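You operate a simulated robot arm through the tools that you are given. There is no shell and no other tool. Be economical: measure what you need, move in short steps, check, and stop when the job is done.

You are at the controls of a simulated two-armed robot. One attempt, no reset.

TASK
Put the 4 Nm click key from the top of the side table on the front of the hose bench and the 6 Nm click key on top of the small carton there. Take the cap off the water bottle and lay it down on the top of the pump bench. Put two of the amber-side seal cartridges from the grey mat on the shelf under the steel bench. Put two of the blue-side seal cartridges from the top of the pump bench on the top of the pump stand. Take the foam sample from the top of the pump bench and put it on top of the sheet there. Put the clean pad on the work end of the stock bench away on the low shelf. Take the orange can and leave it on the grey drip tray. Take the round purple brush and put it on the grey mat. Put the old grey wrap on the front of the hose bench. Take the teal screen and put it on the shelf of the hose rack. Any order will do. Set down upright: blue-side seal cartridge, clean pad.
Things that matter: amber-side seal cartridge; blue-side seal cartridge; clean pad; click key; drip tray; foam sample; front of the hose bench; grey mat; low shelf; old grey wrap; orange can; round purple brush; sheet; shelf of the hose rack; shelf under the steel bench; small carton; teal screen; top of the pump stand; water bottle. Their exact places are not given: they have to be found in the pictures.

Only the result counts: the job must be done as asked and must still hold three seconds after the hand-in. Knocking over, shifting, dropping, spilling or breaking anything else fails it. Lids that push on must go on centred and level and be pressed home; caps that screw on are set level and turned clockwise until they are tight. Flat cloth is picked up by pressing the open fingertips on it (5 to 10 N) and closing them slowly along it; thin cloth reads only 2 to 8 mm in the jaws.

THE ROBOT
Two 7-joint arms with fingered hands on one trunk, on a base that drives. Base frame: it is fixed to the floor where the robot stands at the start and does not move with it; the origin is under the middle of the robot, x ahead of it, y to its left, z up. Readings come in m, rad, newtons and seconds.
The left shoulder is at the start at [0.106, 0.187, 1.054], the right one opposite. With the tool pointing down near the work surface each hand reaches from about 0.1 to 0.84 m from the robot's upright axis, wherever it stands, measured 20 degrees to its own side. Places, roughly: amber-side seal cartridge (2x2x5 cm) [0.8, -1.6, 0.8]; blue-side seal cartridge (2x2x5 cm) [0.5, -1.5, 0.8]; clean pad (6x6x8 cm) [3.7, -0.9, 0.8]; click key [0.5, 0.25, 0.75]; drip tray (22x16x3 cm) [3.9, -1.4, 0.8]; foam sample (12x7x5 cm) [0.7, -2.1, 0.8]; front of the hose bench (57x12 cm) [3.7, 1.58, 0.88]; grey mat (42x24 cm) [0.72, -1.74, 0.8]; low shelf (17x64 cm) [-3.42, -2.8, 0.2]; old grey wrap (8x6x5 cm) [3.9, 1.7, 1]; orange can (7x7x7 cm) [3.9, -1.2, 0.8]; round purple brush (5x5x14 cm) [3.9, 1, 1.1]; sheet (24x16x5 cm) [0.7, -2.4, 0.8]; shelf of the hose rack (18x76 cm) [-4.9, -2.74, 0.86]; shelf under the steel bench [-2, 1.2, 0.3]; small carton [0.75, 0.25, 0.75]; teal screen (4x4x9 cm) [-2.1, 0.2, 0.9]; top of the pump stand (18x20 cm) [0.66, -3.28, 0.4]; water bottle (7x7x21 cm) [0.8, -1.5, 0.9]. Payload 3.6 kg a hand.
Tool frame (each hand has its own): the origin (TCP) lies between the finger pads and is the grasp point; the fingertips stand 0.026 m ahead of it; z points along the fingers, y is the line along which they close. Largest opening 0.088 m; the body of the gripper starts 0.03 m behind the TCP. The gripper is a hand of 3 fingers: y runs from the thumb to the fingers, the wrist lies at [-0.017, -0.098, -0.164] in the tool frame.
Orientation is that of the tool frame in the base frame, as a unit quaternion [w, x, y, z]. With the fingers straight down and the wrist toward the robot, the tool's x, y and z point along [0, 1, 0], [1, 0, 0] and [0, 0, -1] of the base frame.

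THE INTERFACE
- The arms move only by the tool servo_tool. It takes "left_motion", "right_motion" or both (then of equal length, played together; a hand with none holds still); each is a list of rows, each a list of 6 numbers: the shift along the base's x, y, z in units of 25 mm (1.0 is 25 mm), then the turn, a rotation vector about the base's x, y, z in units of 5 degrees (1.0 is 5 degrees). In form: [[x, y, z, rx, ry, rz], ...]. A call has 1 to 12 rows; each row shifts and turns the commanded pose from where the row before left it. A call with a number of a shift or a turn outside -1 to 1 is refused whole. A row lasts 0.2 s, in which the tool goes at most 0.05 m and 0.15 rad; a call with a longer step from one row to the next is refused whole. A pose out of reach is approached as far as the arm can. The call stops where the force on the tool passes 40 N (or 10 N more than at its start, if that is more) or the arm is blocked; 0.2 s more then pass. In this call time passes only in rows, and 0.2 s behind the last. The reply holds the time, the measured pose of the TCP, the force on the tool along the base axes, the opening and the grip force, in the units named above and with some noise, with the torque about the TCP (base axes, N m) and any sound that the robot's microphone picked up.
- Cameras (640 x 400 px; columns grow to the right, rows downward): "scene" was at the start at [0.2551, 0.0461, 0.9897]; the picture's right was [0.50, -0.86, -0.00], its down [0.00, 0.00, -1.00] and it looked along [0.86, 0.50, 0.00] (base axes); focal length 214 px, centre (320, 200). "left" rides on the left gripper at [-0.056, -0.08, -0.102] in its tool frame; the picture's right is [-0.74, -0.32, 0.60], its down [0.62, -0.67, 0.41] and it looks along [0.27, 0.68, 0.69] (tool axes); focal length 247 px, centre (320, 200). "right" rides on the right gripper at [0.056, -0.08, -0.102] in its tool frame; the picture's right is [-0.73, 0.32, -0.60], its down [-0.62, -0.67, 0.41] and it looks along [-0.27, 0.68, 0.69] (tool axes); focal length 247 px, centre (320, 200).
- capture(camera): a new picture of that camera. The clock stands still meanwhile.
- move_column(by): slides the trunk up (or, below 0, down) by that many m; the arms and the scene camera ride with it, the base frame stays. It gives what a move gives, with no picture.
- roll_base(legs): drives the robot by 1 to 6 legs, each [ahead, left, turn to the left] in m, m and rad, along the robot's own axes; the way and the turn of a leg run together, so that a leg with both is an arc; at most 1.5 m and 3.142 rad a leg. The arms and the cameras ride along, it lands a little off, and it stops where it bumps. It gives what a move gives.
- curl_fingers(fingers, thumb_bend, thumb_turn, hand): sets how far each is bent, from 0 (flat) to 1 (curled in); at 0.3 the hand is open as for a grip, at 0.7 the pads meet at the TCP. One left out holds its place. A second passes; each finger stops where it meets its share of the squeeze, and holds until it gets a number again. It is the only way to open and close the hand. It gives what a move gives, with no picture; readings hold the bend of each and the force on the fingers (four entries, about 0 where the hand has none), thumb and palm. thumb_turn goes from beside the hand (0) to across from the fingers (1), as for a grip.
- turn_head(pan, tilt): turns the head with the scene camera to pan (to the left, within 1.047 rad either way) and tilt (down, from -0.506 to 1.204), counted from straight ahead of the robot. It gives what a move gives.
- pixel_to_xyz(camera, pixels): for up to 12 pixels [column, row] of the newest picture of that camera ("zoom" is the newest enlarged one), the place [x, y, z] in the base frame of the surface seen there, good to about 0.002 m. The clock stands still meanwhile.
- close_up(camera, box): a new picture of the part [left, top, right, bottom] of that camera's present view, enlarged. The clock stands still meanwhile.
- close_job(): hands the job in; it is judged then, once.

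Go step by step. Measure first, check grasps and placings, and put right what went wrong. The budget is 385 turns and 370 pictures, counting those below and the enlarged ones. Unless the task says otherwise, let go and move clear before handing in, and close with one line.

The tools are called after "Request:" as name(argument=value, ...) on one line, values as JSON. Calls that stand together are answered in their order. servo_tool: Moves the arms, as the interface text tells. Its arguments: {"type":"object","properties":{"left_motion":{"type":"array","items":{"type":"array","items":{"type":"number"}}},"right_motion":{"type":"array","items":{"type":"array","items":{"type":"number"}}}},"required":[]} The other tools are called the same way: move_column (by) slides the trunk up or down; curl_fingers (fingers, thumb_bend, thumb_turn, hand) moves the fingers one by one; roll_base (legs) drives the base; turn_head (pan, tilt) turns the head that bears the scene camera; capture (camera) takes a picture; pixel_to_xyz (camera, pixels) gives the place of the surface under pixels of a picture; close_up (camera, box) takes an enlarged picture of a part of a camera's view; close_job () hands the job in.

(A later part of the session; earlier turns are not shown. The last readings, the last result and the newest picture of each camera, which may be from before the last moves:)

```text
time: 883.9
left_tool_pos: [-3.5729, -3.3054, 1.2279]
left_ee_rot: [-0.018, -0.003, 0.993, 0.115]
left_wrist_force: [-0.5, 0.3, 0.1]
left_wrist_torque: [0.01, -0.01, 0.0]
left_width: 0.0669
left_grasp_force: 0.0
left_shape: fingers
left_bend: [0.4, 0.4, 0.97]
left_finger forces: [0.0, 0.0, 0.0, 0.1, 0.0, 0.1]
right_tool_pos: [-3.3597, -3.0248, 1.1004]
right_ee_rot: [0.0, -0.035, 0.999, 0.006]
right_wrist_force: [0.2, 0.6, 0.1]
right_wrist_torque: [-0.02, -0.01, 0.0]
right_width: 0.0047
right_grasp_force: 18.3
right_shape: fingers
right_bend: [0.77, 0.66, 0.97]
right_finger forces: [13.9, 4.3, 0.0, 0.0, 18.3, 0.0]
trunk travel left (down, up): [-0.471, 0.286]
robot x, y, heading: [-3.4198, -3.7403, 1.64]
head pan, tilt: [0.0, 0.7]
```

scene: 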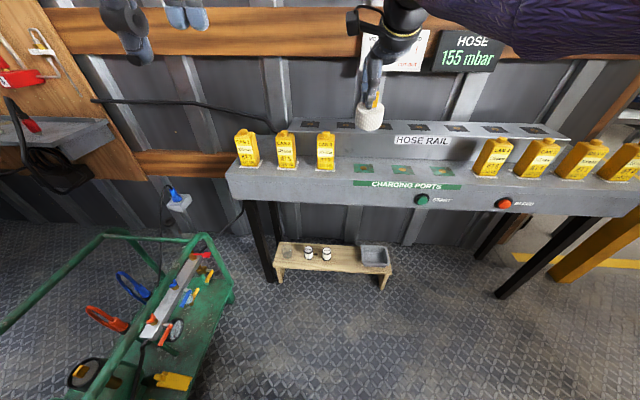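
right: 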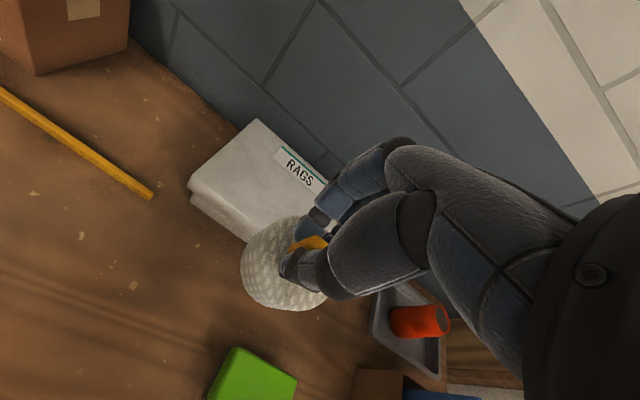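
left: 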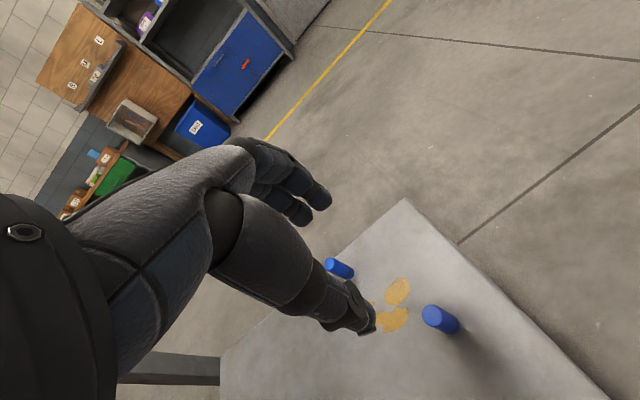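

Target: (−3.34, −2.81) on the step, between bottle and tray, under the table (bottom z≈0.70). I lower in front of the table first.

Request:
move_column(by=-0.3)

Request:
servo_tool(right_motion=[[0, -0.3, -0.6, 0, 0, 0], [0, -0.3, -1, 0, 0, 0], [0, -0.3, -1, 0, 0, 0], [0, -0.3, -1, 0, 0, 0], [0, -0.3, -1, 0, 0, 0], [0, -0.3, -1, 0, 0, 0], [0, -0.3, -1, 0, 0, 0], [0, -0.3, -1, 0, 0, 0], [0, -0.3, -1, 0, 0, 0], [0, -0.3, -1, 0, 0, 0], [0, -0.3, -1, 0, 0, 0], [0, -0.3, -1, 0, 0, 0]])

Request:
capture(camera="scene")

```text
time: 886.9
left_tool_pos: [-3.5739, -3.2884, 0.9035]
left_ee_rot: [-0.015, -0.003, 0.997, 0.081]
left_wrist_force: [0.7, -0.1, 0.5]
left_wrist_torque: [-0.04, -0.02, 0.01]
left_width: 0.0671
left_grasp_force: 0.1
left_shape: fingers
left_bend: [0.4, 0.4, 0.97]
left_finger forces: [0.0, 0.1, 0.1, 0.1, 0.0, 0.0]
right_tool_pos: [-3.36, -3.025, 0.8004]
right_ee_rot: [0.0, -0.036, 0.999, 0.006]
right_wrist_force: [-0.6, -0.5, -0.6]
right_wrist_torque: [-0.01, 0.03, 0.0]
right_width: 0.0048
right_grasp_force: 18.3
right_shape: fingers
right_bend: [0.77, 0.66, 0.97]
right_finger forces: [14.1, 4.2, 0.0, 0.0, 18.5, 0.0]
trunk travel left (down, up): [-0.171, 0.586]
robot x, y, heading: [-3.4144, -3.7381, 1.641]
head pan, tilt: [0.0, 0.7]
```

```text
time: 889.5
left_tool_pos: [-3.5746, -3.2891, 0.9028]
left_ee_rot: [-0.016, -0.002, 0.997, 0.079]
left_wrist_force: [-0.8, 0.7, 0.4]
left_wrist_torque: [0.0, 0.0, 0.01]
left_width: 0.067
left_grasp_force: 0.1
left_shape: fingers
left_bend: [0.4, 0.4, 0.97]
left_finger forces: [0.0, 0.0, 0.1, 0.0, 0.1, 0.0]
right_tool_pos: [-3.3595, -3.1149, 0.5098]
right_ee_rot: [0.0, -0.035, 0.999, 0.005]
right_wrist_force: [0.0, 0.1, 0.1]
right_wrist_torque: [0.02, 0.01, 0.01]
right_width: 0.0047
right_grasp_force: 18.2
right_shape: fingers
right_bend: [0.77, 0.66, 0.96]
right_finger forces: [14.3, 4.3, 0.1, 0.0, 18.6, 0.0]
trunk travel left (down, up): [-0.171, 0.586]
robot x, y, heading: [-3.4113, -3.7373, 1.645]
head pan, tilt: [0.0, 0.7]
```

```text
75 pictures are left
```

scene: 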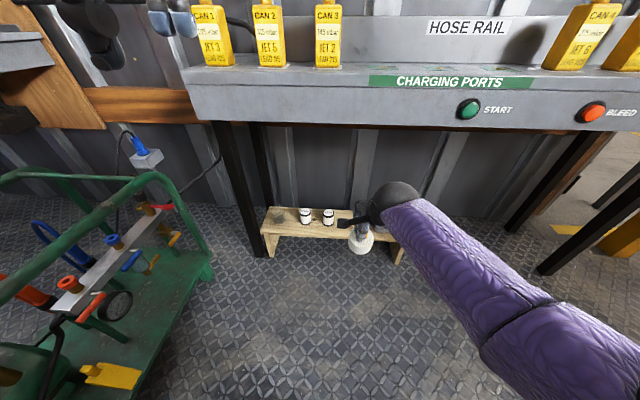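

Level and reachable. I lower the trunk further and straighten my heading.

Request:
move_column(by=-0.15)

Request:
roll_base(legs=[[0, 0, -0.072]])

Request:
capture(camera="scene")

Request:
capture(camera="right")

```text
time: 891.3
left_tool_pos: [-3.5771, -3.2505, 0.6888]
left_ee_rot: [-0.009, -0.002, 1.0, -0.013]
left_wrist_force: [0.4, 0.3, 0.8]
left_wrist_torque: [-0.01, -0.04, 0.02]
left_width: 0.0668
left_grasp_force: 0.0
left_shape: fingers
left_bend: [0.4, 0.4, 0.97]
left_finger forces: [0.0, 0.0, 0.0, 0.0, 0.0, 0.0]
right_tool_pos: [-3.3509, -3.1104, 0.3623]
right_ee_rot: [0.008, -0.035, 0.999, 0.009]
right_wrist_force: [0.2, 0.8, 0.4]
right_wrist_torque: [-0.02, 0.0, 0.0]
right_width: 0.0047
right_grasp_force: 17.9
right_shape: fingers
right_bend: [0.77, 0.66, 0.96]
right_finger forces: [14.4, 4.2, 0.0, 0.0, 18.5, 0.0]
trunk travel left (down, up): [-0.021, 0.736]
robot x, y, heading: [-3.4144, -3.7421, 1.644]
head pan, tilt: [0.0, 0.7]
```

```text
time: 892.1
left_tool_pos: [-3.5405, -3.2404, 0.6895]
left_ee_rot: [-0.009, 0.034, 0.999, -0.013]
left_wrist_force: [0.6, -0.2, 0.7]
left_wrist_torque: [0.01, 0.02, -0.04]
left_width: 0.0667
left_grasp_force: 0.0
left_shape: fingers
left_bend: [0.4, 0.4, 0.97]
left_finger forces: [0.0, 0.0, 0.0, 0.1, 0.0, 0.0]
right_tool_pos: [-3.3056, -3.1167, 0.3612]
right_ee_rot: [0.009, 0.001, 1.0, 0.008]
right_wrist_force: [-1.6, -0.2, -0.8]
right_wrist_torque: [0.01, -0.02, -0.01]
right_width: 0.0047
right_grasp_force: 18.2
right_shape: fingers
right_bend: [0.77, 0.66, 0.96]
right_finger forces: [14.4, 4.2, 0.0, 0.1, 18.6, 0.0]
trunk travel left (down, up): [-0.021, 0.736]
robot x, y, heading: [-3.4168, -3.7404, 1.571]
head pan, tilt: [0.0, 0.7]
```

```text
74 pictures are left
```

scene: 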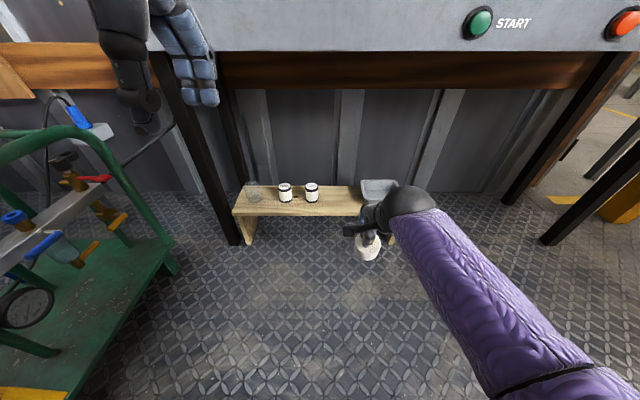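

```text
73 pictures are left
```

right: 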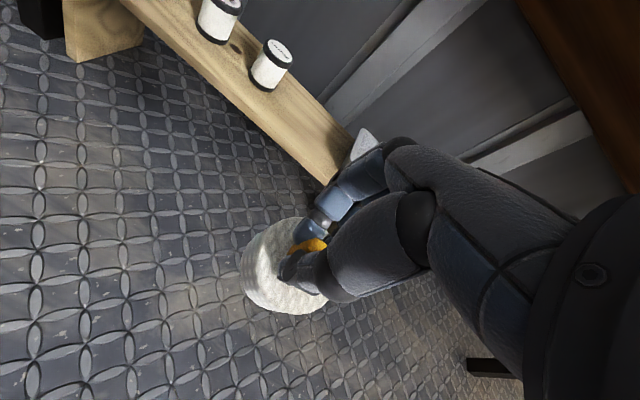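

Driving forward would bring the left hand into the table front, so I first pull the left hand back.

Request:
servo_tool(left_motion=[[0, -0.8, 0.3, 0, 0, 0], [0, -1, 0.3, 0, 0, 0], [-0.2, -1, 0.3, 0, 0, 0], [-0.2, -1, 0.3, 0, 0, 0], [-0.2, -1, 0.3, 0, 0, 0], [-0.2, -1, 0.3, 0, 0, 0], [-0.2, -1, 0.3, 0, 0, 0], [-0.2, -1, 0.3, 0, 0, 0], [-0.2, -1, 0.3, 0, 0, 0], [-0.2, -1, 0.3, 0, 0, 0]])

Request:
turn_head(pan=0.4, tilt=0.7)

Request:
capture(camera="scene")

```text
time: 894.3
left_tool_pos: [-3.5172, -3.2814, 0.8063]
left_ee_rot: [-0.011, 0.034, 0.999, -0.014]
left_wrist_force: [-0.2, -0.7, 0.3]
left_wrist_torque: [0.0, 0.0, 0.03]
left_width: 0.0671
left_grasp_force: 0.1
left_shape: fingers
left_bend: [0.4, 0.4, 0.97]
left_finger forces: [0.1, 0.1, 0.0, 0.0, 0.0, 0.0]
left hand out of reach, approached as far as the arm can: row 1, 2, 3, 4, 5, 6, 7, 8, 9, 10
right_tool_pos: [-3.3029, -3.1177, 0.3616]
right_ee_rot: [0.01, 0.001, 1.0, 0.009]
right_wrist_force: [0.0, 0.0, -0.1]
right_wrist_torque: [-0.01, -0.01, -0.03]
right_width: 0.0044
right_grasp_force: 18.3
right_shape: fingers
right_bend: [0.77, 0.66, 0.96]
right_finger forces: [14.3, 4.3, 0.0, 0.0, 18.6, 0.1]
trunk travel left (down, up): [-0.021, 0.736]
robot x, y, heading: [-3.414, -3.7364, 1.568]
head pan, tilt: [0.0, 0.7]
```

```text
time: 895.2
left_tool_pos: [-3.5169, -3.2811, 0.8063]
left_ee_rot: [-0.011, 0.033, 0.999, -0.014]
left_wrist_force: [0.2, 0.7, 0.1]
left_wrist_torque: [0.04, -0.03, 0.01]
left_width: 0.0671
left_grasp_force: 0.0
left_shape: fingers
left_bend: [0.4, 0.4, 0.97]
left_finger forces: [0.1, 0.1, 0.0, 0.0, 0.0, 0.0]
right_tool_pos: [-3.3039, -3.1161, 0.3604]
right_ee_rot: [0.009, 0.001, 1.0, 0.008]
right_wrist_force: [0.9, 0.3, -0.8]
right_wrist_torque: [0.0, 0.01, -0.01]
right_width: 0.0044
right_grasp_force: 17.8
right_shape: fingers
right_bend: [0.77, 0.66, 0.96]
right_finger forces: [14.3, 4.2, 0.0, 0.0, 18.6, 0.1]
trunk travel left (down, up): [-0.021, 0.736]
robot x, y, heading: [-3.4178, -3.7386, 1.573]
head pan, tilt: [0.4, 0.7]
```

```text
72 pictures are left
```

scene: 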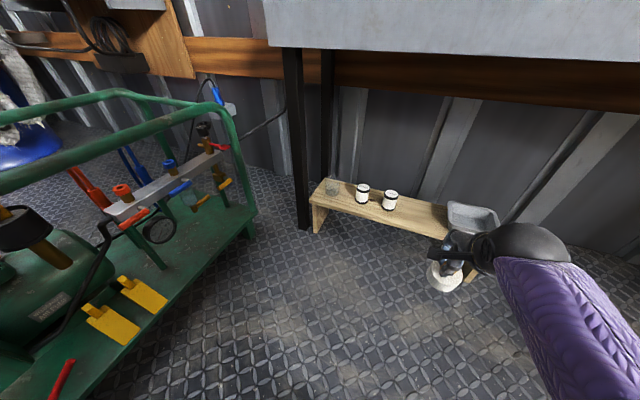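

I raise the left hand above the table level instead.

Request:
servo_tool(left_motion=[[0, 0, 0.8, 0, 0, 0], [0, 0, 1, 0, 0, 0], [0, 0, 1, 0, 0, 0], [0, 0, 1, 0, 0, 0], [0, 0, 1, 0, 0, 0], [0, 0, 1, 0, 0, 0], [0, 0, 1, 0, 0, 0], [0, 0, 1, 0, 0, 0], [0, 0, 1, 0, 0, 0], [0, 0, 1, 0, 0, 0], [0, 0, 1, 0, 0, 0], [0, 0, 1, 0, 0, 0]])

Request:
servo_tool(left_motion=[[0, -0.3, 0.8, 0, 0, 0], [0, -0.3, 0.8, 0, 0, 0], [0, -0.3, 0.8, 0, 0, 0]])

```text
time: 897.8
left_tool_pos: [-3.5441, -3.27, 1.0765]
left_ee_rot: [-0.01, 0.034, 0.999, -0.013]
left_wrist_force: [-0.3, -0.3, 1.1]
left_wrist_torque: [-0.01, -0.02, 0.02]
left_width: 0.067
left_grasp_force: 0.0
left_shape: fingers
left_bend: [0.4, 0.4, 0.97]
left_finger forces: [0.0, 0.0, 0.0, 0.1, 0.1, 0.1]
left hand out of reach, approached as far as the arm can: row 9, 10, 11, 12
right_tool_pos: [-3.3048, -3.1175, 0.3616]
right_ee_rot: [0.01, 0.001, 1.0, 0.008]
right_wrist_force: [0.7, 0.2, 0.2]
right_wrist_torque: [-0.02, -0.01, 0.01]
right_width: 0.0046
right_grasp_force: 18.8
right_shape: fingers
right_bend: [0.77, 0.66, 0.96]
right_finger forces: [14.2, 4.2, 0.0, 0.1, 18.6, 0.0]
trunk travel left (down, up): [-0.021, 0.736]
robot x, y, heading: [-3.4138, -3.74, 1.575]
head pan, tilt: [0.4, 0.7]
```

```text
time: 898.6
left_tool_pos: [-3.5628, -3.2773, 1.1125]
left_ee_rot: [-0.011, 0.033, 0.999, -0.013]
left_wrist_force: [1.1, 0.0, -1.7]
left_wrist_torque: [-0.03, 0.02, 0.0]
left_width: 0.067
left_grasp_force: 0.0
left_shape: fingers
left_bend: [0.4, 0.4, 0.97]
left_finger forces: [0.0, 0.0, 0.1, 0.0, 0.0, 0.0]
left hand out of reach, approached as far as the arm can: row 1, 2, 3
right_tool_pos: [-3.3041, -3.1184, 0.3613]
right_ee_rot: [0.01, 0.001, 1.0, 0.009]
right_wrist_force: [-1.3, 0.1, -0.4]
right_wrist_torque: [0.02, 0.0, 0.01]
right_width: 0.0047
right_grasp_force: 18.5
right_shape: fingers
right_bend: [0.77, 0.66, 0.96]
right_finger forces: [14.3, 4.3, 0.0, 0.0, 18.6, 0.0]
trunk travel left (down, up): [-0.021, 0.736]
robot x, y, heading: [-3.4139, -3.7402, 1.571]
head pan, tilt: [0.4, 0.7]
```

Now I shift 3.6 cm left and drive forward 0.22 m, then check.

Request:
roll_base(legs=[[0, 0.036, 0], [0.22, 0, 0]])

Request:
turn_head(pan=-0.1, tilt=0.8)

Request:
capture(camera="scene")

Request:
capture(camera="right")

```text
time: 900.8
left_tool_pos: [-3.595, -3.0488, 1.1121]
left_ee_rot: [-0.01, 0.036, 0.999, -0.012]
left_wrist_force: [0.6, -0.5, -0.8]
left_wrist_torque: [-0.01, 0.0, 0.01]
left_width: 0.067
left_grasp_force: 0.1
left_shape: fingers
left_bend: [0.4, 0.4, 0.97]
left_finger forces: [0.0, 0.1, 0.0, 0.0, 0.0, 0.0]
right_tool_pos: [-3.3361, -2.8896, 0.3617]
right_ee_rot: [0.01, 0.004, 1.0, 0.008]
right_wrist_force: [-0.2, -0.5, -0.6]
right_wrist_torque: [-0.01, -0.01, 0.02]
right_width: 0.0048
right_grasp_force: 18.8
right_shape: fingers
right_bend: [0.77, 0.66, 0.96]
right_finger forces: [14.3, 4.3, 0.1, 0.0, 18.6, 0.0]
trunk travel left (down, up): [-0.021, 0.736]
robot x, y, heading: [-3.4454, -3.5136, 1.561]
head pan, tilt: [0.4, 0.7]
```

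```text
time: 901.7
left_tool_pos: [-3.5952, -3.0497, 1.1114]
left_ee_rot: [-0.01, 0.037, 0.999, -0.013]
left_wrist_force: [0.3, -0.5, 0.0]
left_wrist_torque: [0.0, -0.01, -0.02]
left_width: 0.0668
left_grasp_force: 0.0
left_shape: fingers
left_bend: [0.4, 0.4, 0.97]
left_finger forces: [0.0, 0.1, 0.0, 0.0, 0.0, 0.0]
right_tool_pos: [-3.3362, -2.8892, 0.3607]
right_ee_rot: [0.011, 0.003, 1.0, 0.009]
right_wrist_force: [0.1, 0.0, 0.7]
right_wrist_torque: [0.0, -0.02, -0.03]
right_width: 0.0048
right_grasp_force: 18.7
right_shape: fingers
right_bend: [0.77, 0.66, 0.96]
right_finger forces: [14.2, 4.2, 0.0, 0.1, 18.6, 0.0]
trunk travel left (down, up): [-0.021, 0.736]
robot x, y, heading: [-3.4527, -3.5105, 1.564]
head pan, tilt: [-0.099, 0.799]
```

```text
71 pictures are left
```

scene: 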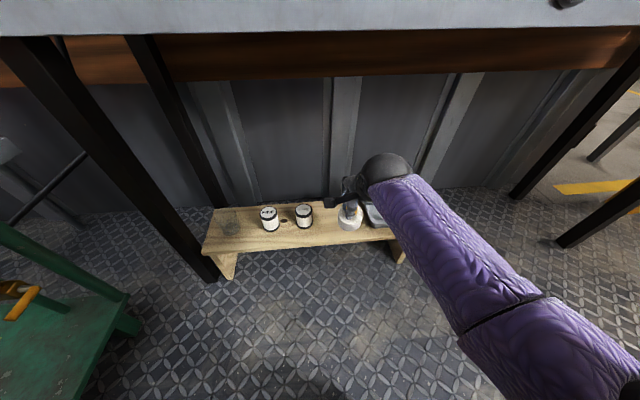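

```text
70 pictures are left
```

right: 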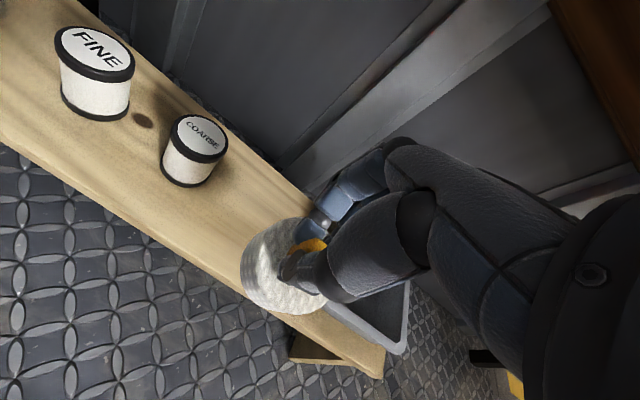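

I retract the hand 0.1 m while lowering to 0.30, then drive forward the rest.

Request:
servo_tool(right_motion=[[-0.1, -0.9, -0.3, 0, 0, 0], [-0.1, -1, -0.6, 0, 0, 0], [-0.1, -1, -0.7, 0, 0, 0], [-0.1, -1, -0.7, 0, 0, 0]])

Request:
roll_base(legs=[[0.1, 0, 0.008]])

Request:
capture(camera="right")

```text
time: 902.6
left_tool_pos: [-3.5946, -3.0495, 1.1127]
left_ee_rot: [-0.011, 0.037, 0.999, -0.012]
left_wrist_force: [0.7, 0.5, 0.4]
left_wrist_torque: [-0.04, 0.0, 0.02]
left_width: 0.0671
left_grasp_force: 0.1
left_shape: fingers
left_bend: [0.4, 0.4, 0.97]
left_finger forces: [0.0, 0.0, 0.1, 0.0, 0.0, 0.0]
right_tool_pos: [-3.3086, -2.8782, 0.375]
right_ee_rot: [0.042, 0.007, 0.995, 0.093]
right_wrist_force: [0.1, -0.6, -0.1]
right_wrist_torque: [0.0, -0.01, 0.01]
right_width: 0.0047
right_grasp_force: 18.5
right_shape: fingers
right_bend: [0.77, 0.66, 0.96]
right_finger forces: [14.3, 4.2, 0.0, 0.0, 18.6, 0.0]
trunk travel left (down, up): [-0.021, 0.736]
robot x, y, heading: [-3.4497, -3.5111, 1.565]
head pan, tilt: [-0.099, 0.799]
stopped in row 4 (right hand): the arm was blocked; the commanded pose is now the measured one
```

```text
time: 903.8
left_tool_pos: [-3.5987, -2.9504, 1.111]
left_ee_rot: [-0.01, 0.033, 0.999, -0.013]
left_wrist_force: [1.1, -0.1, 0.2]
left_wrist_torque: [0.0, 0.01, -0.03]
left_width: 0.067
left_grasp_force: 0.2
left_shape: fingers
left_bend: [0.4, 0.4, 0.97]
left_finger forces: [0.1, 0.0, 0.0, 0.0, 0.0, 0.0]
right_tool_pos: [-3.3134, -2.7781, 0.3751]
right_ee_rot: [0.042, 0.003, 0.995, 0.092]
right_wrist_force: [-0.3, 0.1, 0.0]
right_wrist_torque: [-0.01, 0.02, 0.02]
right_width: 0.0049
right_grasp_force: 18.4
right_shape: fingers
right_bend: [0.77, 0.66, 0.96]
right_finger forces: [14.3, 4.2, 0.0, 0.0, 18.5, 0.1]
trunk travel left (down, up): [-0.021, 0.736]
robot x, y, heading: [-3.4467, -3.4132, 1.571]
head pan, tilt: [-0.099, 0.799]
```

```text
69 pictures are left
```

right: 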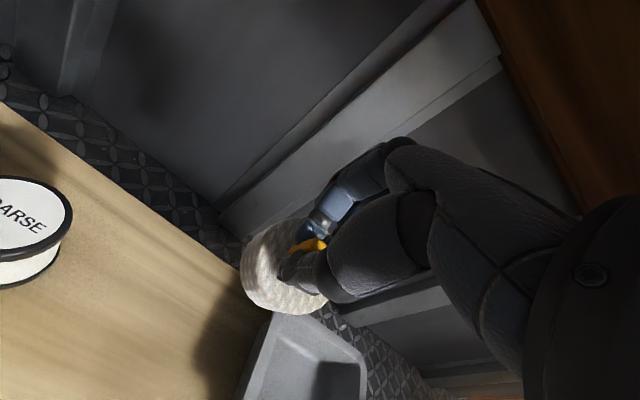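

The arm blocked near its straight limit and the hand pitched up. I back out and reach the low pose from a more retracted, higher position.

Request:
roll_base(legs=[[-0.4, 0, 0]])

Request:
move_column(by=0.1)

Request:
servo_tool(right_motion=[[0, -0.3, 0.8, -0.7, 0.3, 0], [0, -0.5, 0.8, -0.7, 0.3, 0], [0, -0.8, 0.5, -0.7, 0.3, 0], [0, -0.8, 0, 0, 0, 0], [0, -0.8, 0, 0, 0, 0], [0, -0.8, 0, 0, 0, 0]])

Request:
capture(camera="scene")

```text
time: 906.3
left_tool_pos: [-3.5995, -3.3511, 1.1114]
left_ee_rot: [-0.01, 0.033, 0.999, -0.012]
left_wrist_force: [-0.3, -0.1, 0.4]
left_wrist_torque: [0.0, 0.01, 0.0]
left_width: 0.0667
left_grasp_force: 0.0
left_shape: fingers
left_bend: [0.4, 0.4, 0.97]
left_finger forces: [0.0, 0.1, 0.0, 0.0, 0.0, 0.1]
right_tool_pos: [-3.3133, -3.1776, 0.375]
right_ee_rot: [0.043, 0.002, 0.995, 0.093]
right_wrist_force: [-0.6, 0.0, -0.4]
right_wrist_torque: [0.01, 0.01, -0.01]
right_width: 0.0049
right_grasp_force: 18.5
right_shape: fingers
right_bend: [0.78, 0.66, 0.96]
right_finger forces: [14.3, 4.3, 0.0, 0.1, 18.5, 0.1]
trunk travel left (down, up): [-0.021, 0.736]
robot x, y, heading: [-3.4494, -3.8123, 1.574]
head pan, tilt: [-0.099, 0.799]
```

```text
time: 907.6
left_tool_pos: [-3.5997, -3.4265, 1.2474]
left_ee_rot: [-0.011, 0.031, 0.998, 0.05]
left_wrist_force: [0.1, -0.2, 0.2]
left_wrist_torque: [0.0, 0.0, 0.01]
left_width: 0.0672
left_grasp_force: 0.2
left_shape: fingers
left_bend: [0.4, 0.4, 0.97]
left_finger forces: [0.0, 0.0, 0.0, 0.0, 0.0, 0.0]
right_tool_pos: [-3.2984, -3.1785, 0.4724]
right_ee_rot: [0.055, 0.004, 0.994, 0.094]
right_wrist_force: [0.2, -0.3, -1.2]
right_wrist_torque: [-0.01, 0.02, 0.02]
right_width: 0.0048
right_grasp_force: 18.7
right_shape: fingers
right_bend: [0.78, 0.66, 0.96]
right_finger forces: [14.4, 4.1, 0.1, 0.0, 18.6, 0.1]
trunk travel left (down, up): [-0.121, 0.636]
robot x, y, heading: [-3.4511, -3.8148, 1.573]
head pan, tilt: [-0.099, 0.799]
```

```text
time: 908.8
left_tool_pos: [-3.5985, -3.4275, 1.2477]
left_ee_rot: [-0.01, 0.031, 0.998, 0.051]
left_wrist_force: [0.7, 0.4, -0.4]
left_wrist_torque: [0.01, -0.02, -0.02]
left_width: 0.0669
left_grasp_force: 0.1
left_shape: fingers
left_bend: [0.4, 0.4, 0.97]
left_finger forces: [0.0, 0.0, 0.1, 0.0, 0.1, 0.0]
right_tool_pos: [-3.287, -3.178, 0.6026]
right_ee_rot: [0.025, 0.011, 0.996, 0.088]
right_wrist_force: [0.4, -0.1, -1.1]
right_wrist_torque: [-0.03, -0.03, -0.02]
right_width: 0.0047
right_grasp_force: 18.5
right_shape: fingers
right_bend: [0.78, 0.66, 0.96]
right_finger forces: [14.4, 4.1, 0.1, 0.0, 18.6, 0.1]
trunk travel left (down, up): [-0.121, 0.636]
robot x, y, heading: [-3.4471, -3.8111, 1.575]
head pan, tilt: [-0.099, 0.799]
stopped in row 5 (right hand): the arm was blocked; the commanded pose is now the measured one
```

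```text
68 pictures are left
```

scene: 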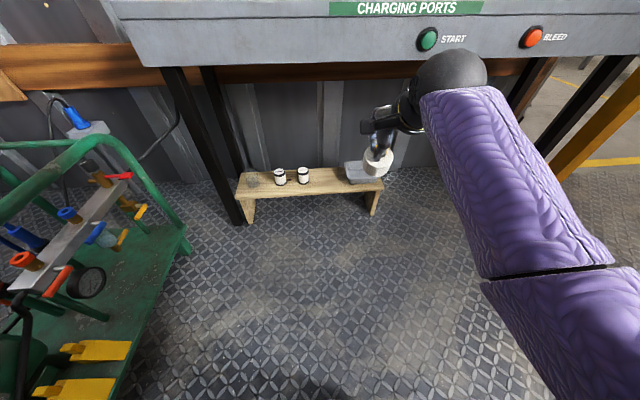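

The right elbow is again low against the base. I raise the trunk, then lower the hand closer in so the arm straightens downward, keeping the elbow high.

Request:
move_column(by=0.3)

Request:
servo_tool(right_motion=[[0, -0.8, 0.3, -0.6, 0.1, 0], [0, -1, 0.3, -0.6, 0.1, 0], [0, -1, 0, -0.6, 0, 0], [0, -1, 0, -0.2, 0, 0], [0, -1, 0, 0, 0, 0], [0, -1, 0, 0, 0, 0], [0, -0.6, -0.5, 0, 0, 0]])

Request:
servo_tool(right_motion=[[0, 0, -1, 0, 0, 0], [0, 0, -1, 0, 0, 0], [0, 0, -1, 0, 0, 0], [0, 0, -1, 0, 0, 0], [0, 0, -1, 0, 0, 0], [0, 0, -1, 0, 0, 0], [0, 0, -1, 0, 0, 0], [0, 0, -1, 0, 0, 0], [0, 0, -1, 0, 0, 0], [0, 0, -1, 0, 0, 0], [0, 0, -1, 0, 0, 0], [0, 0, -1, 0, 0, 0]])

Request:
capture(camera="scene")

```text
time: 911.8
left_tool_pos: [-3.5982, -3.5953, 1.6052]
left_ee_rot: [-0.014, 0.028, 0.984, 0.173]
left_wrist_force: [0.7, -0.1, -0.8]
left_wrist_torque: [0.01, 0.0, 0.02]
left_width: 0.0668
left_grasp_force: 0.1
left_shape: fingers
left_bend: [0.4, 0.4, 0.97]
left_finger forces: [0.0, 0.0, 0.0, 0.0, 0.1, 0.0]
right_tool_pos: [-3.2902, -3.1771, 0.9024]
right_ee_rot: [0.022, 0.011, 0.996, 0.087]
right_wrist_force: [-0.4, -1.1, 0.6]
right_wrist_torque: [-0.04, -0.01, 0.0]
right_width: 0.0047
right_grasp_force: 18.1
right_shape: fingers
right_bend: [0.78, 0.66, 0.96]
right_finger forces: [14.4, 4.0, 0.0, 0.0, 18.6, 0.1]
trunk travel left (down, up): [-0.421, 0.336]
robot x, y, heading: [-3.4487, -3.8135, 1.577]
head pan, tilt: [-0.099, 0.799]
```

```text
time: 913.3
left_tool_pos: [-3.5994, -3.5956, 1.606]
left_ee_rot: [-0.014, 0.028, 0.984, 0.174]
left_wrist_force: [0.7, 0.5, 0.1]
left_wrist_torque: [0.0, -0.07, -0.02]
left_width: 0.067
left_grasp_force: 0.1
left_shape: fingers
left_bend: [0.4, 0.4, 0.97]
left_finger forces: [0.0, 0.0, 0.0, 0.1, 0.1, 0.0]
right_tool_pos: [-3.2689, -3.2685, 0.9917]
right_ee_rot: [0.032, 0.023, 0.995, 0.086]
right_wrist_force: [0.8, 0.5, 0.1]
right_wrist_torque: [-0.02, 0.0, 0.0]
right_width: 0.0042
right_grasp_force: 18.6
right_shape: fingers
right_bend: [0.78, 0.66, 0.96]
right_finger forces: [14.4, 4.1, 0.1, 0.0, 18.6, 0.0]
trunk travel left (down, up): [-0.421, 0.336]
robot x, y, heading: [-3.4466, -3.8151, 1.575]
head pan, tilt: [-0.099, 0.799]
stopped in row 7 (right hand): the arm was blocked; the commanded pose is now the measured one
```

```text
time: 915.9
left_tool_pos: [-3.5978, -3.5943, 1.6046]
left_ee_rot: [-0.013, 0.028, 0.984, 0.174]
left_wrist_force: [0.9, 0.4, -1.0]
left_wrist_torque: [-0.03, 0.0, 0.03]
left_width: 0.0669
left_grasp_force: 0.0
left_shape: fingers
left_bend: [0.4, 0.4, 0.97]
left_finger forces: [0.0, 0.0, 0.1, 0.0, 0.0, 0.1]
right_tool_pos: [-3.2731, -3.2679, 0.6907]
right_ee_rot: [0.028, 0.02, 0.996, 0.087]
right_wrist_force: [-0.6, 0.5, -0.2]
right_wrist_torque: [0.0, -0.01, -0.01]
right_width: 0.0046
right_grasp_force: 17.8
right_shape: fingers
right_bend: [0.78, 0.66, 0.96]
right_finger forces: [14.1, 4.0, 0.0, 0.1, 18.3, 0.1]
trunk travel left (down, up): [-0.421, 0.336]
robot x, y, heading: [-3.4512, -3.8098, 1.575]
head pan, tilt: [-0.099, 0.799]
```

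```text
67 pictures are left
```

scene: 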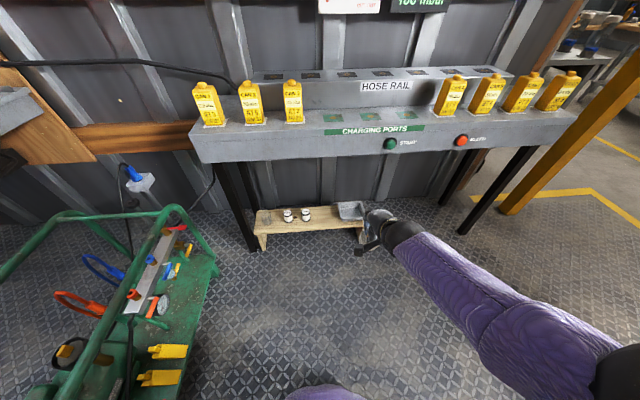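

The arm now points down with the elbow out. I level the hand, pull in 6 cm and lower a bit more.

Request:
servo_tool(right_motion=[[0, -0.4, 0.1, -0.5, 0.15, 0], [0, -0.6, 0, -0.5, 0.15, 0], [0, -0.6, 0, -0.5, 0.15, 0], [0, -0.6, -0.3, -0.5, 0.15, 0], [0, -0.2, -0.6, 0, 0, 0], [0, 0, -0.8, 0, 0, 0]])

Request:
capture(camera="right")

Request:
close_up(camera="scene", box=[300, 180, 460, 310])

```text
time: 917.3
left_tool_pos: [-3.598, -3.5951, 1.6066]
left_ee_rot: [-0.014, 0.029, 0.984, 0.173]
left_wrist_force: [0.6, 0.3, -0.3]
left_wrist_torque: [-0.02, 0.01, 0.03]
left_width: 0.0664
left_grasp_force: 0.0
left_shape: fingers
left_bend: [0.4, 0.4, 0.97]
left_finger forces: [0.0, 0.0, 0.0, 0.0, 0.0, 0.0]
right_tool_pos: [-3.2736, -3.3269, 0.6508]
right_ee_rot: [0.004, 0.02, 1.0, -0.002]
right_wrist_force: [0.2, -0.3, 0.0]
right_wrist_torque: [0.0, 0.01, 0.03]
right_width: 0.0047
right_grasp_force: 18.6
right_shape: fingers
right_bend: [0.78, 0.66, 0.96]
right_finger forces: [14.1, 4.0, 0.0, 0.0, 18.1, 0.0]
trunk travel left (down, up): [-0.421, 0.336]
robot x, y, heading: [-3.4492, -3.8119, 1.58]
head pan, tilt: [-0.099, 0.799]
```

```text
66 pictures are left
```

right: 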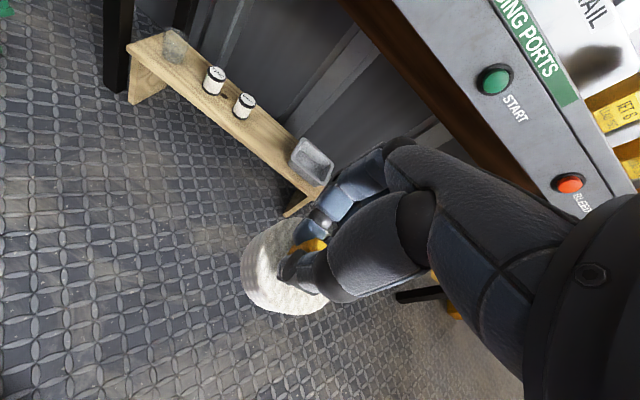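

```text
3.08 times, centred on (380, 245) of scene
```

zoom: 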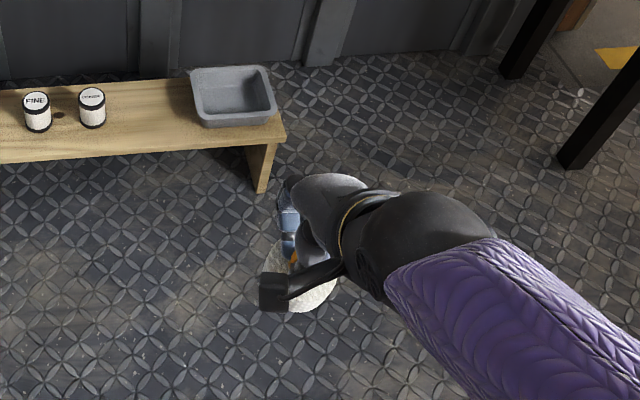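

Level at (−3.274, −3.327, 0.651). I lower the trunk 0.34 m, shift left, and drive under the table.

Request:
move_column(by=-0.34)

Request:
roll_base(legs=[[0, 0.066, -0.008], [0.4, 0, 0]])

Request:
capture(camera="scene")

Request:
capture(camera="right")

```text
time: 920.6
left_tool_pos: [-3.5997, -3.4586, 1.2295]
left_ee_rot: [-0.009, 0.03, 0.997, 0.074]
left_wrist_force: [0.0, 0.3, -0.3]
left_wrist_torque: [0.01, 0.03, -0.01]
left_width: 0.0666
left_grasp_force: 0.0
left_shape: fingers
left_bend: [0.4, 0.4, 0.97]
left_finger forces: [0.0, 0.0, 0.0, 0.0, 0.0, 0.0]
right_tool_pos: [-3.2473, -3.3101, 0.3191]
right_ee_rot: [0.023, 0.023, 0.999, 0.016]
right_wrist_force: [0.9, -0.2, -0.5]
right_wrist_torque: [0.0, 0.0, -0.03]
right_width: 0.0044
right_grasp_force: 18.4
right_shape: fingers
right_bend: [0.78, 0.66, 0.96]
right_finger forces: [14.0, 4.0, 0.0, 0.0, 18.1, 0.1]
trunk travel left (down, up): [-0.081, 0.676]
robot x, y, heading: [-3.4469, -3.8122, 1.575]
head pan, tilt: [-0.099, 0.799]
```

```text
time: 923.7
left_tool_pos: [-3.6557, -3.0678, 1.2288]
left_ee_rot: [-0.009, 0.039, 0.996, 0.074]
left_wrist_force: [-0.2, 0.6, 0.3]
left_wrist_torque: [0.0, 0.01, 0.02]
left_width: 0.0666
left_grasp_force: 0.0
left_shape: fingers
left_bend: [0.4, 0.4, 0.97]
left_finger forces: [0.1, 0.0, 0.0, 0.1, 0.0, 0.1]
right_tool_pos: [-3.3016, -2.9341, 0.3149]
right_ee_rot: [0.027, 0.027, 0.999, 0.008]
right_wrist_force: [0.3, 0.0, -0.3]
right_wrist_torque: [0.02, 0.0, 0.06]
right_width: 0.0043
right_grasp_force: 18.0
right_shape: fingers
right_bend: [0.78, 0.66, 0.96]
right_finger forces: [14.0, 4.1, 0.0, 0.0, 18.1, 0.0]
trunk travel left (down, up): [-0.081, 0.676]
robot x, y, heading: [-3.5095, -3.4232, 1.555]
head pan, tilt: [-0.099, 0.799]
```

```text
64 pictures are left
```

scene: 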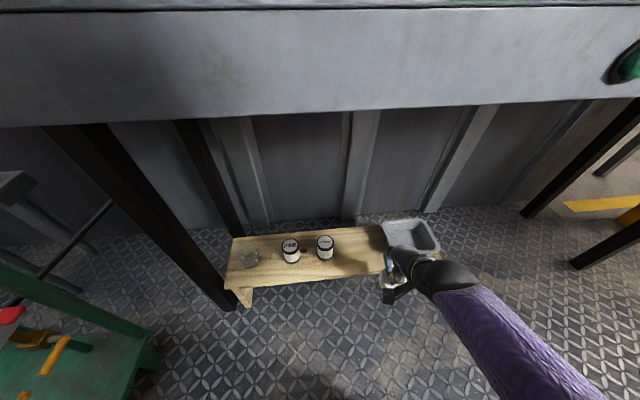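

```text
63 pictures are left
```

right: 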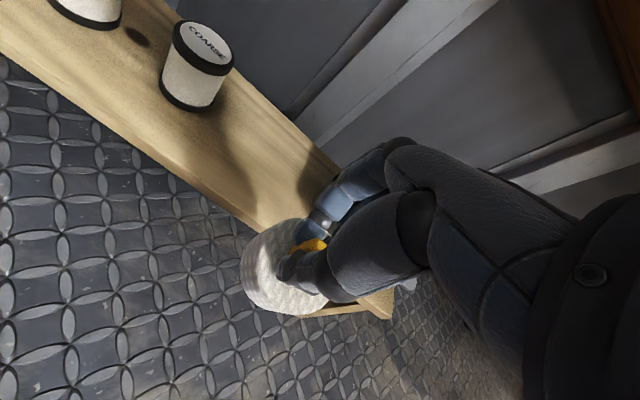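

I shift 4 cm left and go forward 12 cm.

Request:
roll_base(legs=[[0, 0.042, 0], [0.122, 0, 0.01]])

Request:
capture(camera="scene")

Request:
capture(camera="right")

```text
time: 925.4
left_tool_pos: [-3.7026, -2.9453, 1.2288]
left_ee_rot: [-0.008, 0.033, 0.997, 0.074]
left_wrist_force: [0.2, 0.4, 0.2]
left_wrist_torque: [-0.01, 0.02, -0.03]
left_width: 0.0667
left_grasp_force: 0.2
left_shape: fingers
left_bend: [0.4, 0.4, 0.97]
left_finger forces: [0.0, 0.0, 0.0, 0.0, 0.0, 0.0]
right_tool_pos: [-3.3458, -2.8086, 0.3142]
right_ee_rot: [0.029, 0.021, 0.999, 0.006]
right_wrist_force: [-0.6, -0.8, 0.1]
right_wrist_torque: [0.03, 0.04, -0.01]
right_width: 0.0045
right_grasp_force: 17.7
right_shape: fingers
right_bend: [0.78, 0.66, 0.96]
right_finger forces: [14.0, 4.0, 0.0, 0.1, 18.1, 0.0]
trunk travel left (down, up): [-0.081, 0.676]
robot x, y, heading: [-3.5499, -3.2997, 1.563]
head pan, tilt: [-0.099, 0.799]
```

```text
62 pictures are left
```

scene: 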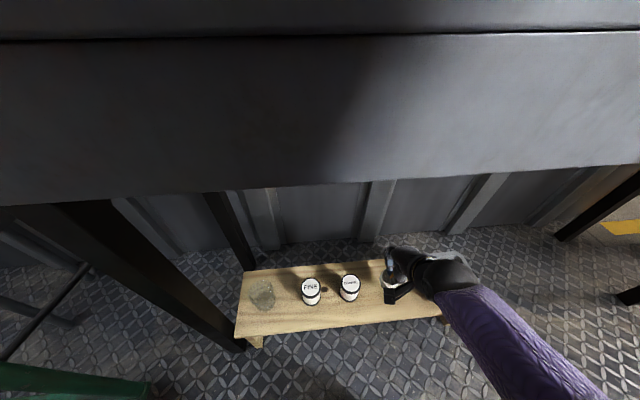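

```text
61 pictures are left
```

right: 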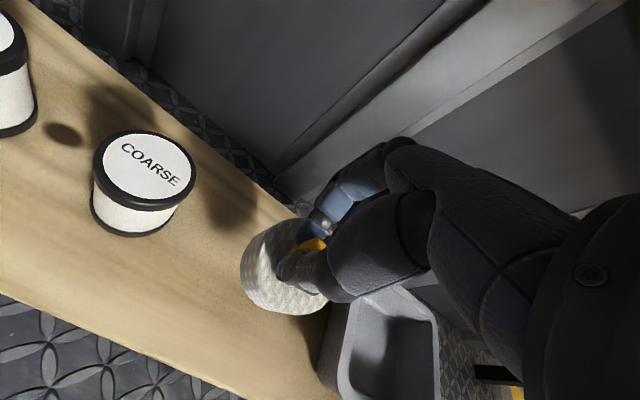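

Centred between bottle and tray. I level by 3° and lower with the trunk.

Request:
servo_tool(right_motion=[[0, 0, 0, 0, 0.3, 0], [0, 0, 0, 0, 0.3, 0]])

Request:
move_column(by=-0.034)

Request:
move_column(by=-0.005)

Request:
close_up(camera="scene", box=[330, 220, 470, 340])

```text
time: 926.0
left_tool_pos: [-3.7024, -2.9459, 1.2289]
left_ee_rot: [-0.008, 0.033, 0.997, 0.075]
left_wrist_force: [-0.4, 1.2, 0.1]
left_wrist_torque: [-0.01, 0.0, -0.02]
left_width: 0.0671
left_grasp_force: 0.0
left_shape: fingers
left_bend: [0.4, 0.4, 0.97]
left_finger forces: [0.0, 0.0, 0.0, 0.0, 0.1, 0.1]
right_tool_pos: [-3.3466, -2.8091, 0.315]
right_ee_rot: [0.002, 0.022, 1.0, 0.007]
right_wrist_force: [0.2, -0.6, 0.1]
right_wrist_torque: [-0.06, -0.02, 0.0]
right_width: 0.0046
right_grasp_force: 18.3
right_shape: fingers
right_bend: [0.78, 0.66, 0.96]
right_finger forces: [14.0, 4.0, 0.0, 0.0, 18.0, 0.0]
trunk travel left (down, up): [-0.081, 0.676]
robot x, y, heading: [-3.5539, -3.2986, 1.563]
head pan, tilt: [-0.099, 0.799]
```

```text
time: 926.8
left_tool_pos: [-3.7027, -2.9468, 1.1947]
left_ee_rot: [-0.009, 0.033, 0.997, 0.075]
left_wrist_force: [0.0, -0.5, -1.2]
left_wrist_torque: [0.0, -0.01, 0.05]
left_width: 0.0671
left_grasp_force: 0.1
left_shape: fingers
left_bend: [0.4, 0.4, 0.97]
left_finger forces: [0.0, 0.0, 0.0, 0.1, 0.0, 0.1]
right_tool_pos: [-3.3467, -2.8095, 0.2801]
right_ee_rot: [0.002, 0.021, 1.0, 0.007]
right_wrist_force: [0.2, 0.0, 0.1]
right_wrist_torque: [0.03, -0.01, 0.0]
right_width: 0.0045
right_grasp_force: 18.0
right_shape: fingers
right_bend: [0.78, 0.66, 0.96]
right_finger forces: [14.1, 3.9, 0.1, 0.0, 18.1, 0.0]
trunk travel left (down, up): [-0.047, 0.71]
robot x, y, heading: [-3.5542, -3.3024, 1.564]
head pan, tilt: [-0.099, 0.799]
```

```text
time: 927.3
left_tool_pos: [-3.7024, -2.9457, 1.1893]
left_ee_rot: [-0.009, 0.033, 0.997, 0.075]
left_wrist_force: [-0.4, -0.3, -0.5]
left_wrist_torque: [-0.01, -0.04, -0.01]
left_width: 0.0667
left_grasp_force: 0.0
left_shape: fingers
left_bend: [0.4, 0.4, 0.97]
left_finger forces: [0.1, 0.0, 0.0, 0.0, 0.0, 0.1]
right_tool_pos: [-3.3466, -2.809, 0.2758]
right_ee_rot: [0.002, 0.022, 1.0, 0.006]
right_wrist_force: [-0.2, -1.0, -0.1]
right_wrist_torque: [0.02, 0.0, -0.02]
right_width: 0.0045
right_grasp_force: 18.1
right_shape: fingers
right_bend: [0.78, 0.66, 0.96]
right_finger forces: [14.1, 4.0, 0.0, 0.0, 18.1, 0.1]
trunk travel left (down, up): [-0.042, 0.715]
robot x, y, heading: [-3.5536, -3.2988, 1.565]
head pan, tilt: [-0.099, 0.799]
```

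```text
3.33 times, centred on (400, 280) of scene
```

zoom: 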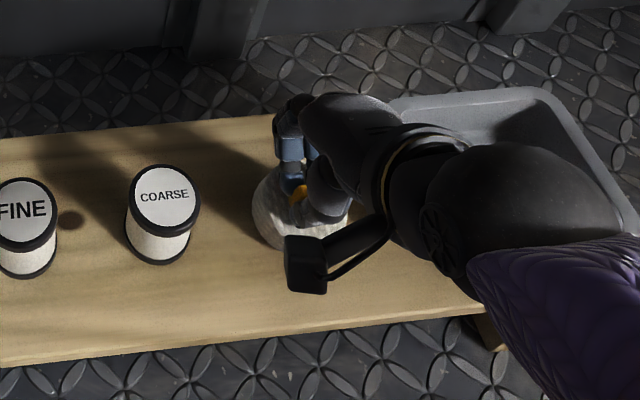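

Request:
move_column(by=-0.004)

Request:
move_column(by=-0.003)

Request:
move_column(by=-0.002)

```text
time: 927.9
left_tool_pos: [-3.703, -2.9465, 1.1865]
left_ee_rot: [-0.009, 0.033, 0.997, 0.075]
left_wrist_force: [-1.1, 0.0, -0.5]
left_wrist_torque: [-0.01, -0.02, -0.01]
left_width: 0.0669
left_grasp_force: 0.1
left_shape: fingers
left_bend: [0.4, 0.4, 0.97]
left_finger forces: [0.0, 0.1, 0.0, 0.0, 0.1, 0.0]
right_tool_pos: [-3.3462, -2.8088, 0.273]
right_ee_rot: [0.002, 0.022, 1.0, 0.007]
right_wrist_force: [-0.7, 0.1, -1.1]
right_wrist_torque: [0.03, -0.02, 0.03]
right_width: 0.0045
right_grasp_force: 18.5
right_shape: fingers
right_bend: [0.78, 0.66, 0.96]
right_finger forces: [14.3, 4.0, 0.1, 0.0, 18.3, 0.0]
trunk travel left (down, up): [-0.038, 0.719]
robot x, y, heading: [-3.5542, -3.3017, 1.566]
head pan, tilt: [-0.099, 0.799]
```

```text
time: 928.4
left_tool_pos: [-3.7026, -2.9475, 1.1832]
left_ee_rot: [-0.007, 0.033, 0.997, 0.076]
left_wrist_force: [0.2, -0.4, -0.8]
left_wrist_torque: [0.0, 0.01, 0.0]
left_width: 0.0669
left_grasp_force: 0.0
left_shape: fingers
left_bend: [0.4, 0.4, 0.97]
left_finger forces: [0.0, 0.0, 0.1, 0.0, 0.0, 0.1]
right_tool_pos: [-3.3463, -2.8066, 0.2697]
right_ee_rot: [0.003, 0.022, 1.0, 0.009]
right_wrist_force: [-0.7, 0.2, 13.0]
right_wrist_torque: [-0.26, 0.01, -0.01]
right_width: 0.0046
right_grasp_force: 22.2
right_shape: fingers
right_bend: [0.78, 0.66, 0.96]
right_finger forces: [15.2, 4.8, 0.0, 0.0, 23.9, 0.1]
trunk travel left (down, up): [-0.035, 0.722]
robot x, y, heading: [-3.5538, -3.3041, 1.571]
head pan, tilt: [-0.099, 0.799]
```

```text
time: 928.9
left_tool_pos: [-3.7033, -2.9471, 1.1826]
left_ee_rot: [-0.008, 0.033, 0.997, 0.075]
left_wrist_force: [-0.2, 0.3, 0.4]
left_wrist_torque: [-0.04, -0.02, 0.01]
left_width: 0.0668
left_grasp_force: 0.0
left_shape: fingers
left_bend: [0.4, 0.4, 0.97]
left_finger forces: [0.0, 0.1, 0.0, 0.1, 0.0, 0.0]
right_tool_pos: [-3.3472, -2.8057, 0.2701]
right_ee_rot: [0.002, 0.021, 1.0, 0.013]
right_wrist_force: [0.1, 1.4, 28.7]
right_wrist_torque: [-0.69, 0.05, -0.04]
right_width: 0.0049
right_grasp_force: 29.9
right_shape: fingers
right_bend: [0.78, 0.67, 0.96]
right_finger forces: [15.8, 6.3, 0.0, 0.0, 37.8, 0.0]
trunk travel left (down, up): [-0.033, 0.724]
robot x, y, heading: [-3.5527, -3.2986, 1.567]
head pan, tilt: [-0.099, 0.799]
```

Firm contact. I ease up, release in steps, and raise.

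Request:
move_column(by=0.003)

Request:
curl_fingers(hand="right", fingers=0.6, thumb_bend=0.58)

Request:
curl_fingers(hand="right", fingers=0.45, thumb_bend=0.45)

Request:
move_column(by=0.09)

Request:
capture(camera="right")

Request:
capture(camera="scene")

```text
time: 929.4
left_tool_pos: [-3.7038, -2.9453, 1.1847]
left_ee_rot: [-0.008, 0.033, 0.997, 0.075]
left_wrist_force: [0.6, 0.1, 0.1]
left_wrist_torque: [0.02, -0.03, 0.02]
left_width: 0.0667
left_grasp_force: 0.0
left_shape: fingers
left_bend: [0.4, 0.4, 0.97]
left_finger forces: [0.0, 0.0, 0.0, 0.1, 0.0, 0.1]
right_tool_pos: [-3.3453, -2.8086, 0.2689]
right_ee_rot: [0.002, 0.022, 1.0, 0.007]
right_wrist_force: [-0.6, 3.9, 16.5]
right_wrist_torque: [-0.14, 0.07, -0.02]
right_width: 0.0043
right_grasp_force: 24.5
right_shape: fingers
right_bend: [0.79, 0.67, 0.96]
right_finger forces: [19.3, 5.4, 0.0, 0.1, 25.1, 0.0]
trunk travel left (down, up): [-0.036, 0.721]
robot x, y, heading: [-3.5495, -3.2976, 1.565]
head pan, tilt: [-0.099, 0.799]
```

```text
time: 930.4
left_tool_pos: [-3.7009, -2.946, 1.1832]
left_ee_rot: [-0.008, 0.034, 0.997, 0.074]
left_wrist_force: [-0.1, -0.1, -0.2]
left_wrist_torque: [-0.02, 0.02, 0.04]
left_width: 0.0672
left_grasp_force: 0.0
left_shape: fingers
left_bend: [0.4, 0.4, 0.97]
left_finger forces: [0.0, 0.0, 0.1, 0.0, 0.1, 0.1]
right_tool_pos: [-3.3462, -2.81, 0.2679]
right_ee_rot: [0.002, 0.022, 1.0, 0.007]
right_wrist_force: [0.3, 0.5, 5.6]
right_wrist_torque: [-0.05, 0.0, -0.02]
right_width: 0.0225
right_grasp_force: 2.6
right_shape: fingers
right_bend: [0.61, 0.59, 0.98]
right_finger forces: [1.5, 0.7, 0.0, 0.0, 3.7, 0.0]
trunk travel left (down, up): [-0.036, 0.721]
robot x, y, heading: [-3.5521, -3.2978, 1.569]
head pan, tilt: [-0.099, 0.799]
```

```text
time: 931.4
left_tool_pos: [-3.7031, -2.9452, 1.1835]
left_ee_rot: [-0.008, 0.033, 0.997, 0.075]
left_wrist_force: [-0.3, 0.2, 0.8]
left_wrist_torque: [-0.05, 0.01, 0.0]
left_width: 0.0668
left_grasp_force: 0.1
left_shape: fingers
left_bend: [0.4, 0.4, 0.97]
left_finger forces: [0.0, 0.0, 0.1, 0.0, 0.0, 0.1]
right_tool_pos: [-3.3455, -2.8089, 0.2679]
right_ee_rot: [0.002, 0.022, 1.0, 0.007]
right_wrist_force: [0.2, -0.7, 0.1]
right_wrist_torque: [0.03, 0.0, -0.03]
right_width: 0.0553
right_grasp_force: 0.1
right_shape: fingers
right_bend: [0.45, 0.45, 0.98]
right_finger forces: [0.0, 0.1, 0.0, 0.0, 0.1, 0.0]
trunk travel left (down, up): [-0.036, 0.721]
robot x, y, heading: [-3.5536, -3.3016, 1.571]
head pan, tilt: [-0.099, 0.799]
```

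```text
time: 932.7
left_tool_pos: [-3.7036, -2.9456, 1.273]
left_ee_rot: [-0.006, 0.032, 0.997, 0.076]
left_wrist_force: [-0.2, 0.3, 0.5]
left_wrist_torque: [-0.01, -0.04, 0.0]
left_width: 0.0667
left_grasp_force: 0.0
left_shape: fingers
left_bend: [0.4, 0.4, 0.97]
left_finger forces: [0.1, 0.1, 0.1, 0.0, 0.0, 0.0]
right_tool_pos: [-3.3472, -2.8086, 0.3589]
right_ee_rot: [0.002, 0.022, 1.0, 0.005]
right_wrist_force: [-0.6, -0.3, -0.9]
right_wrist_torque: [0.0, -0.01, 0.04]
right_width: 0.0554
right_grasp_force: 0.0
right_shape: fingers
right_bend: [0.45, 0.45, 0.98]
right_finger forces: [0.0, 0.0, 0.1, 0.0, 0.0, 0.0]
trunk travel left (down, up): [-0.126, 0.631]
robot x, y, heading: [-3.555, -3.3006, 1.568]
head pan, tilt: [-0.099, 0.799]
```

```text
59 pictures are left
```

right: 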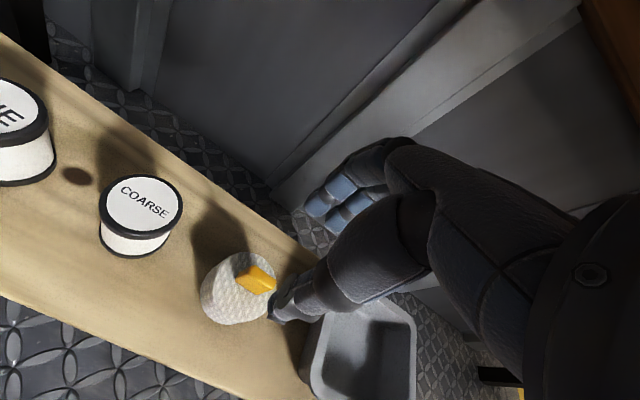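

```text
58 pictures are left
```

scene: 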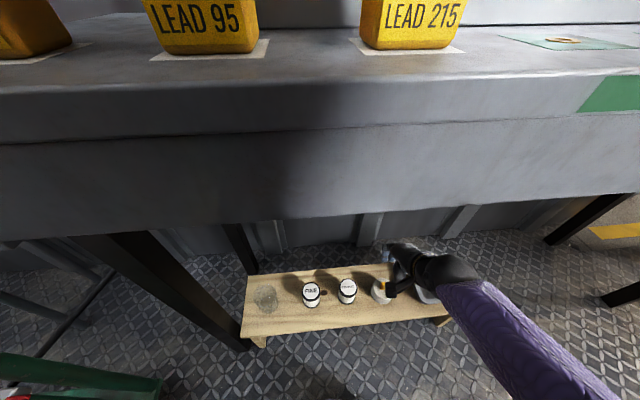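

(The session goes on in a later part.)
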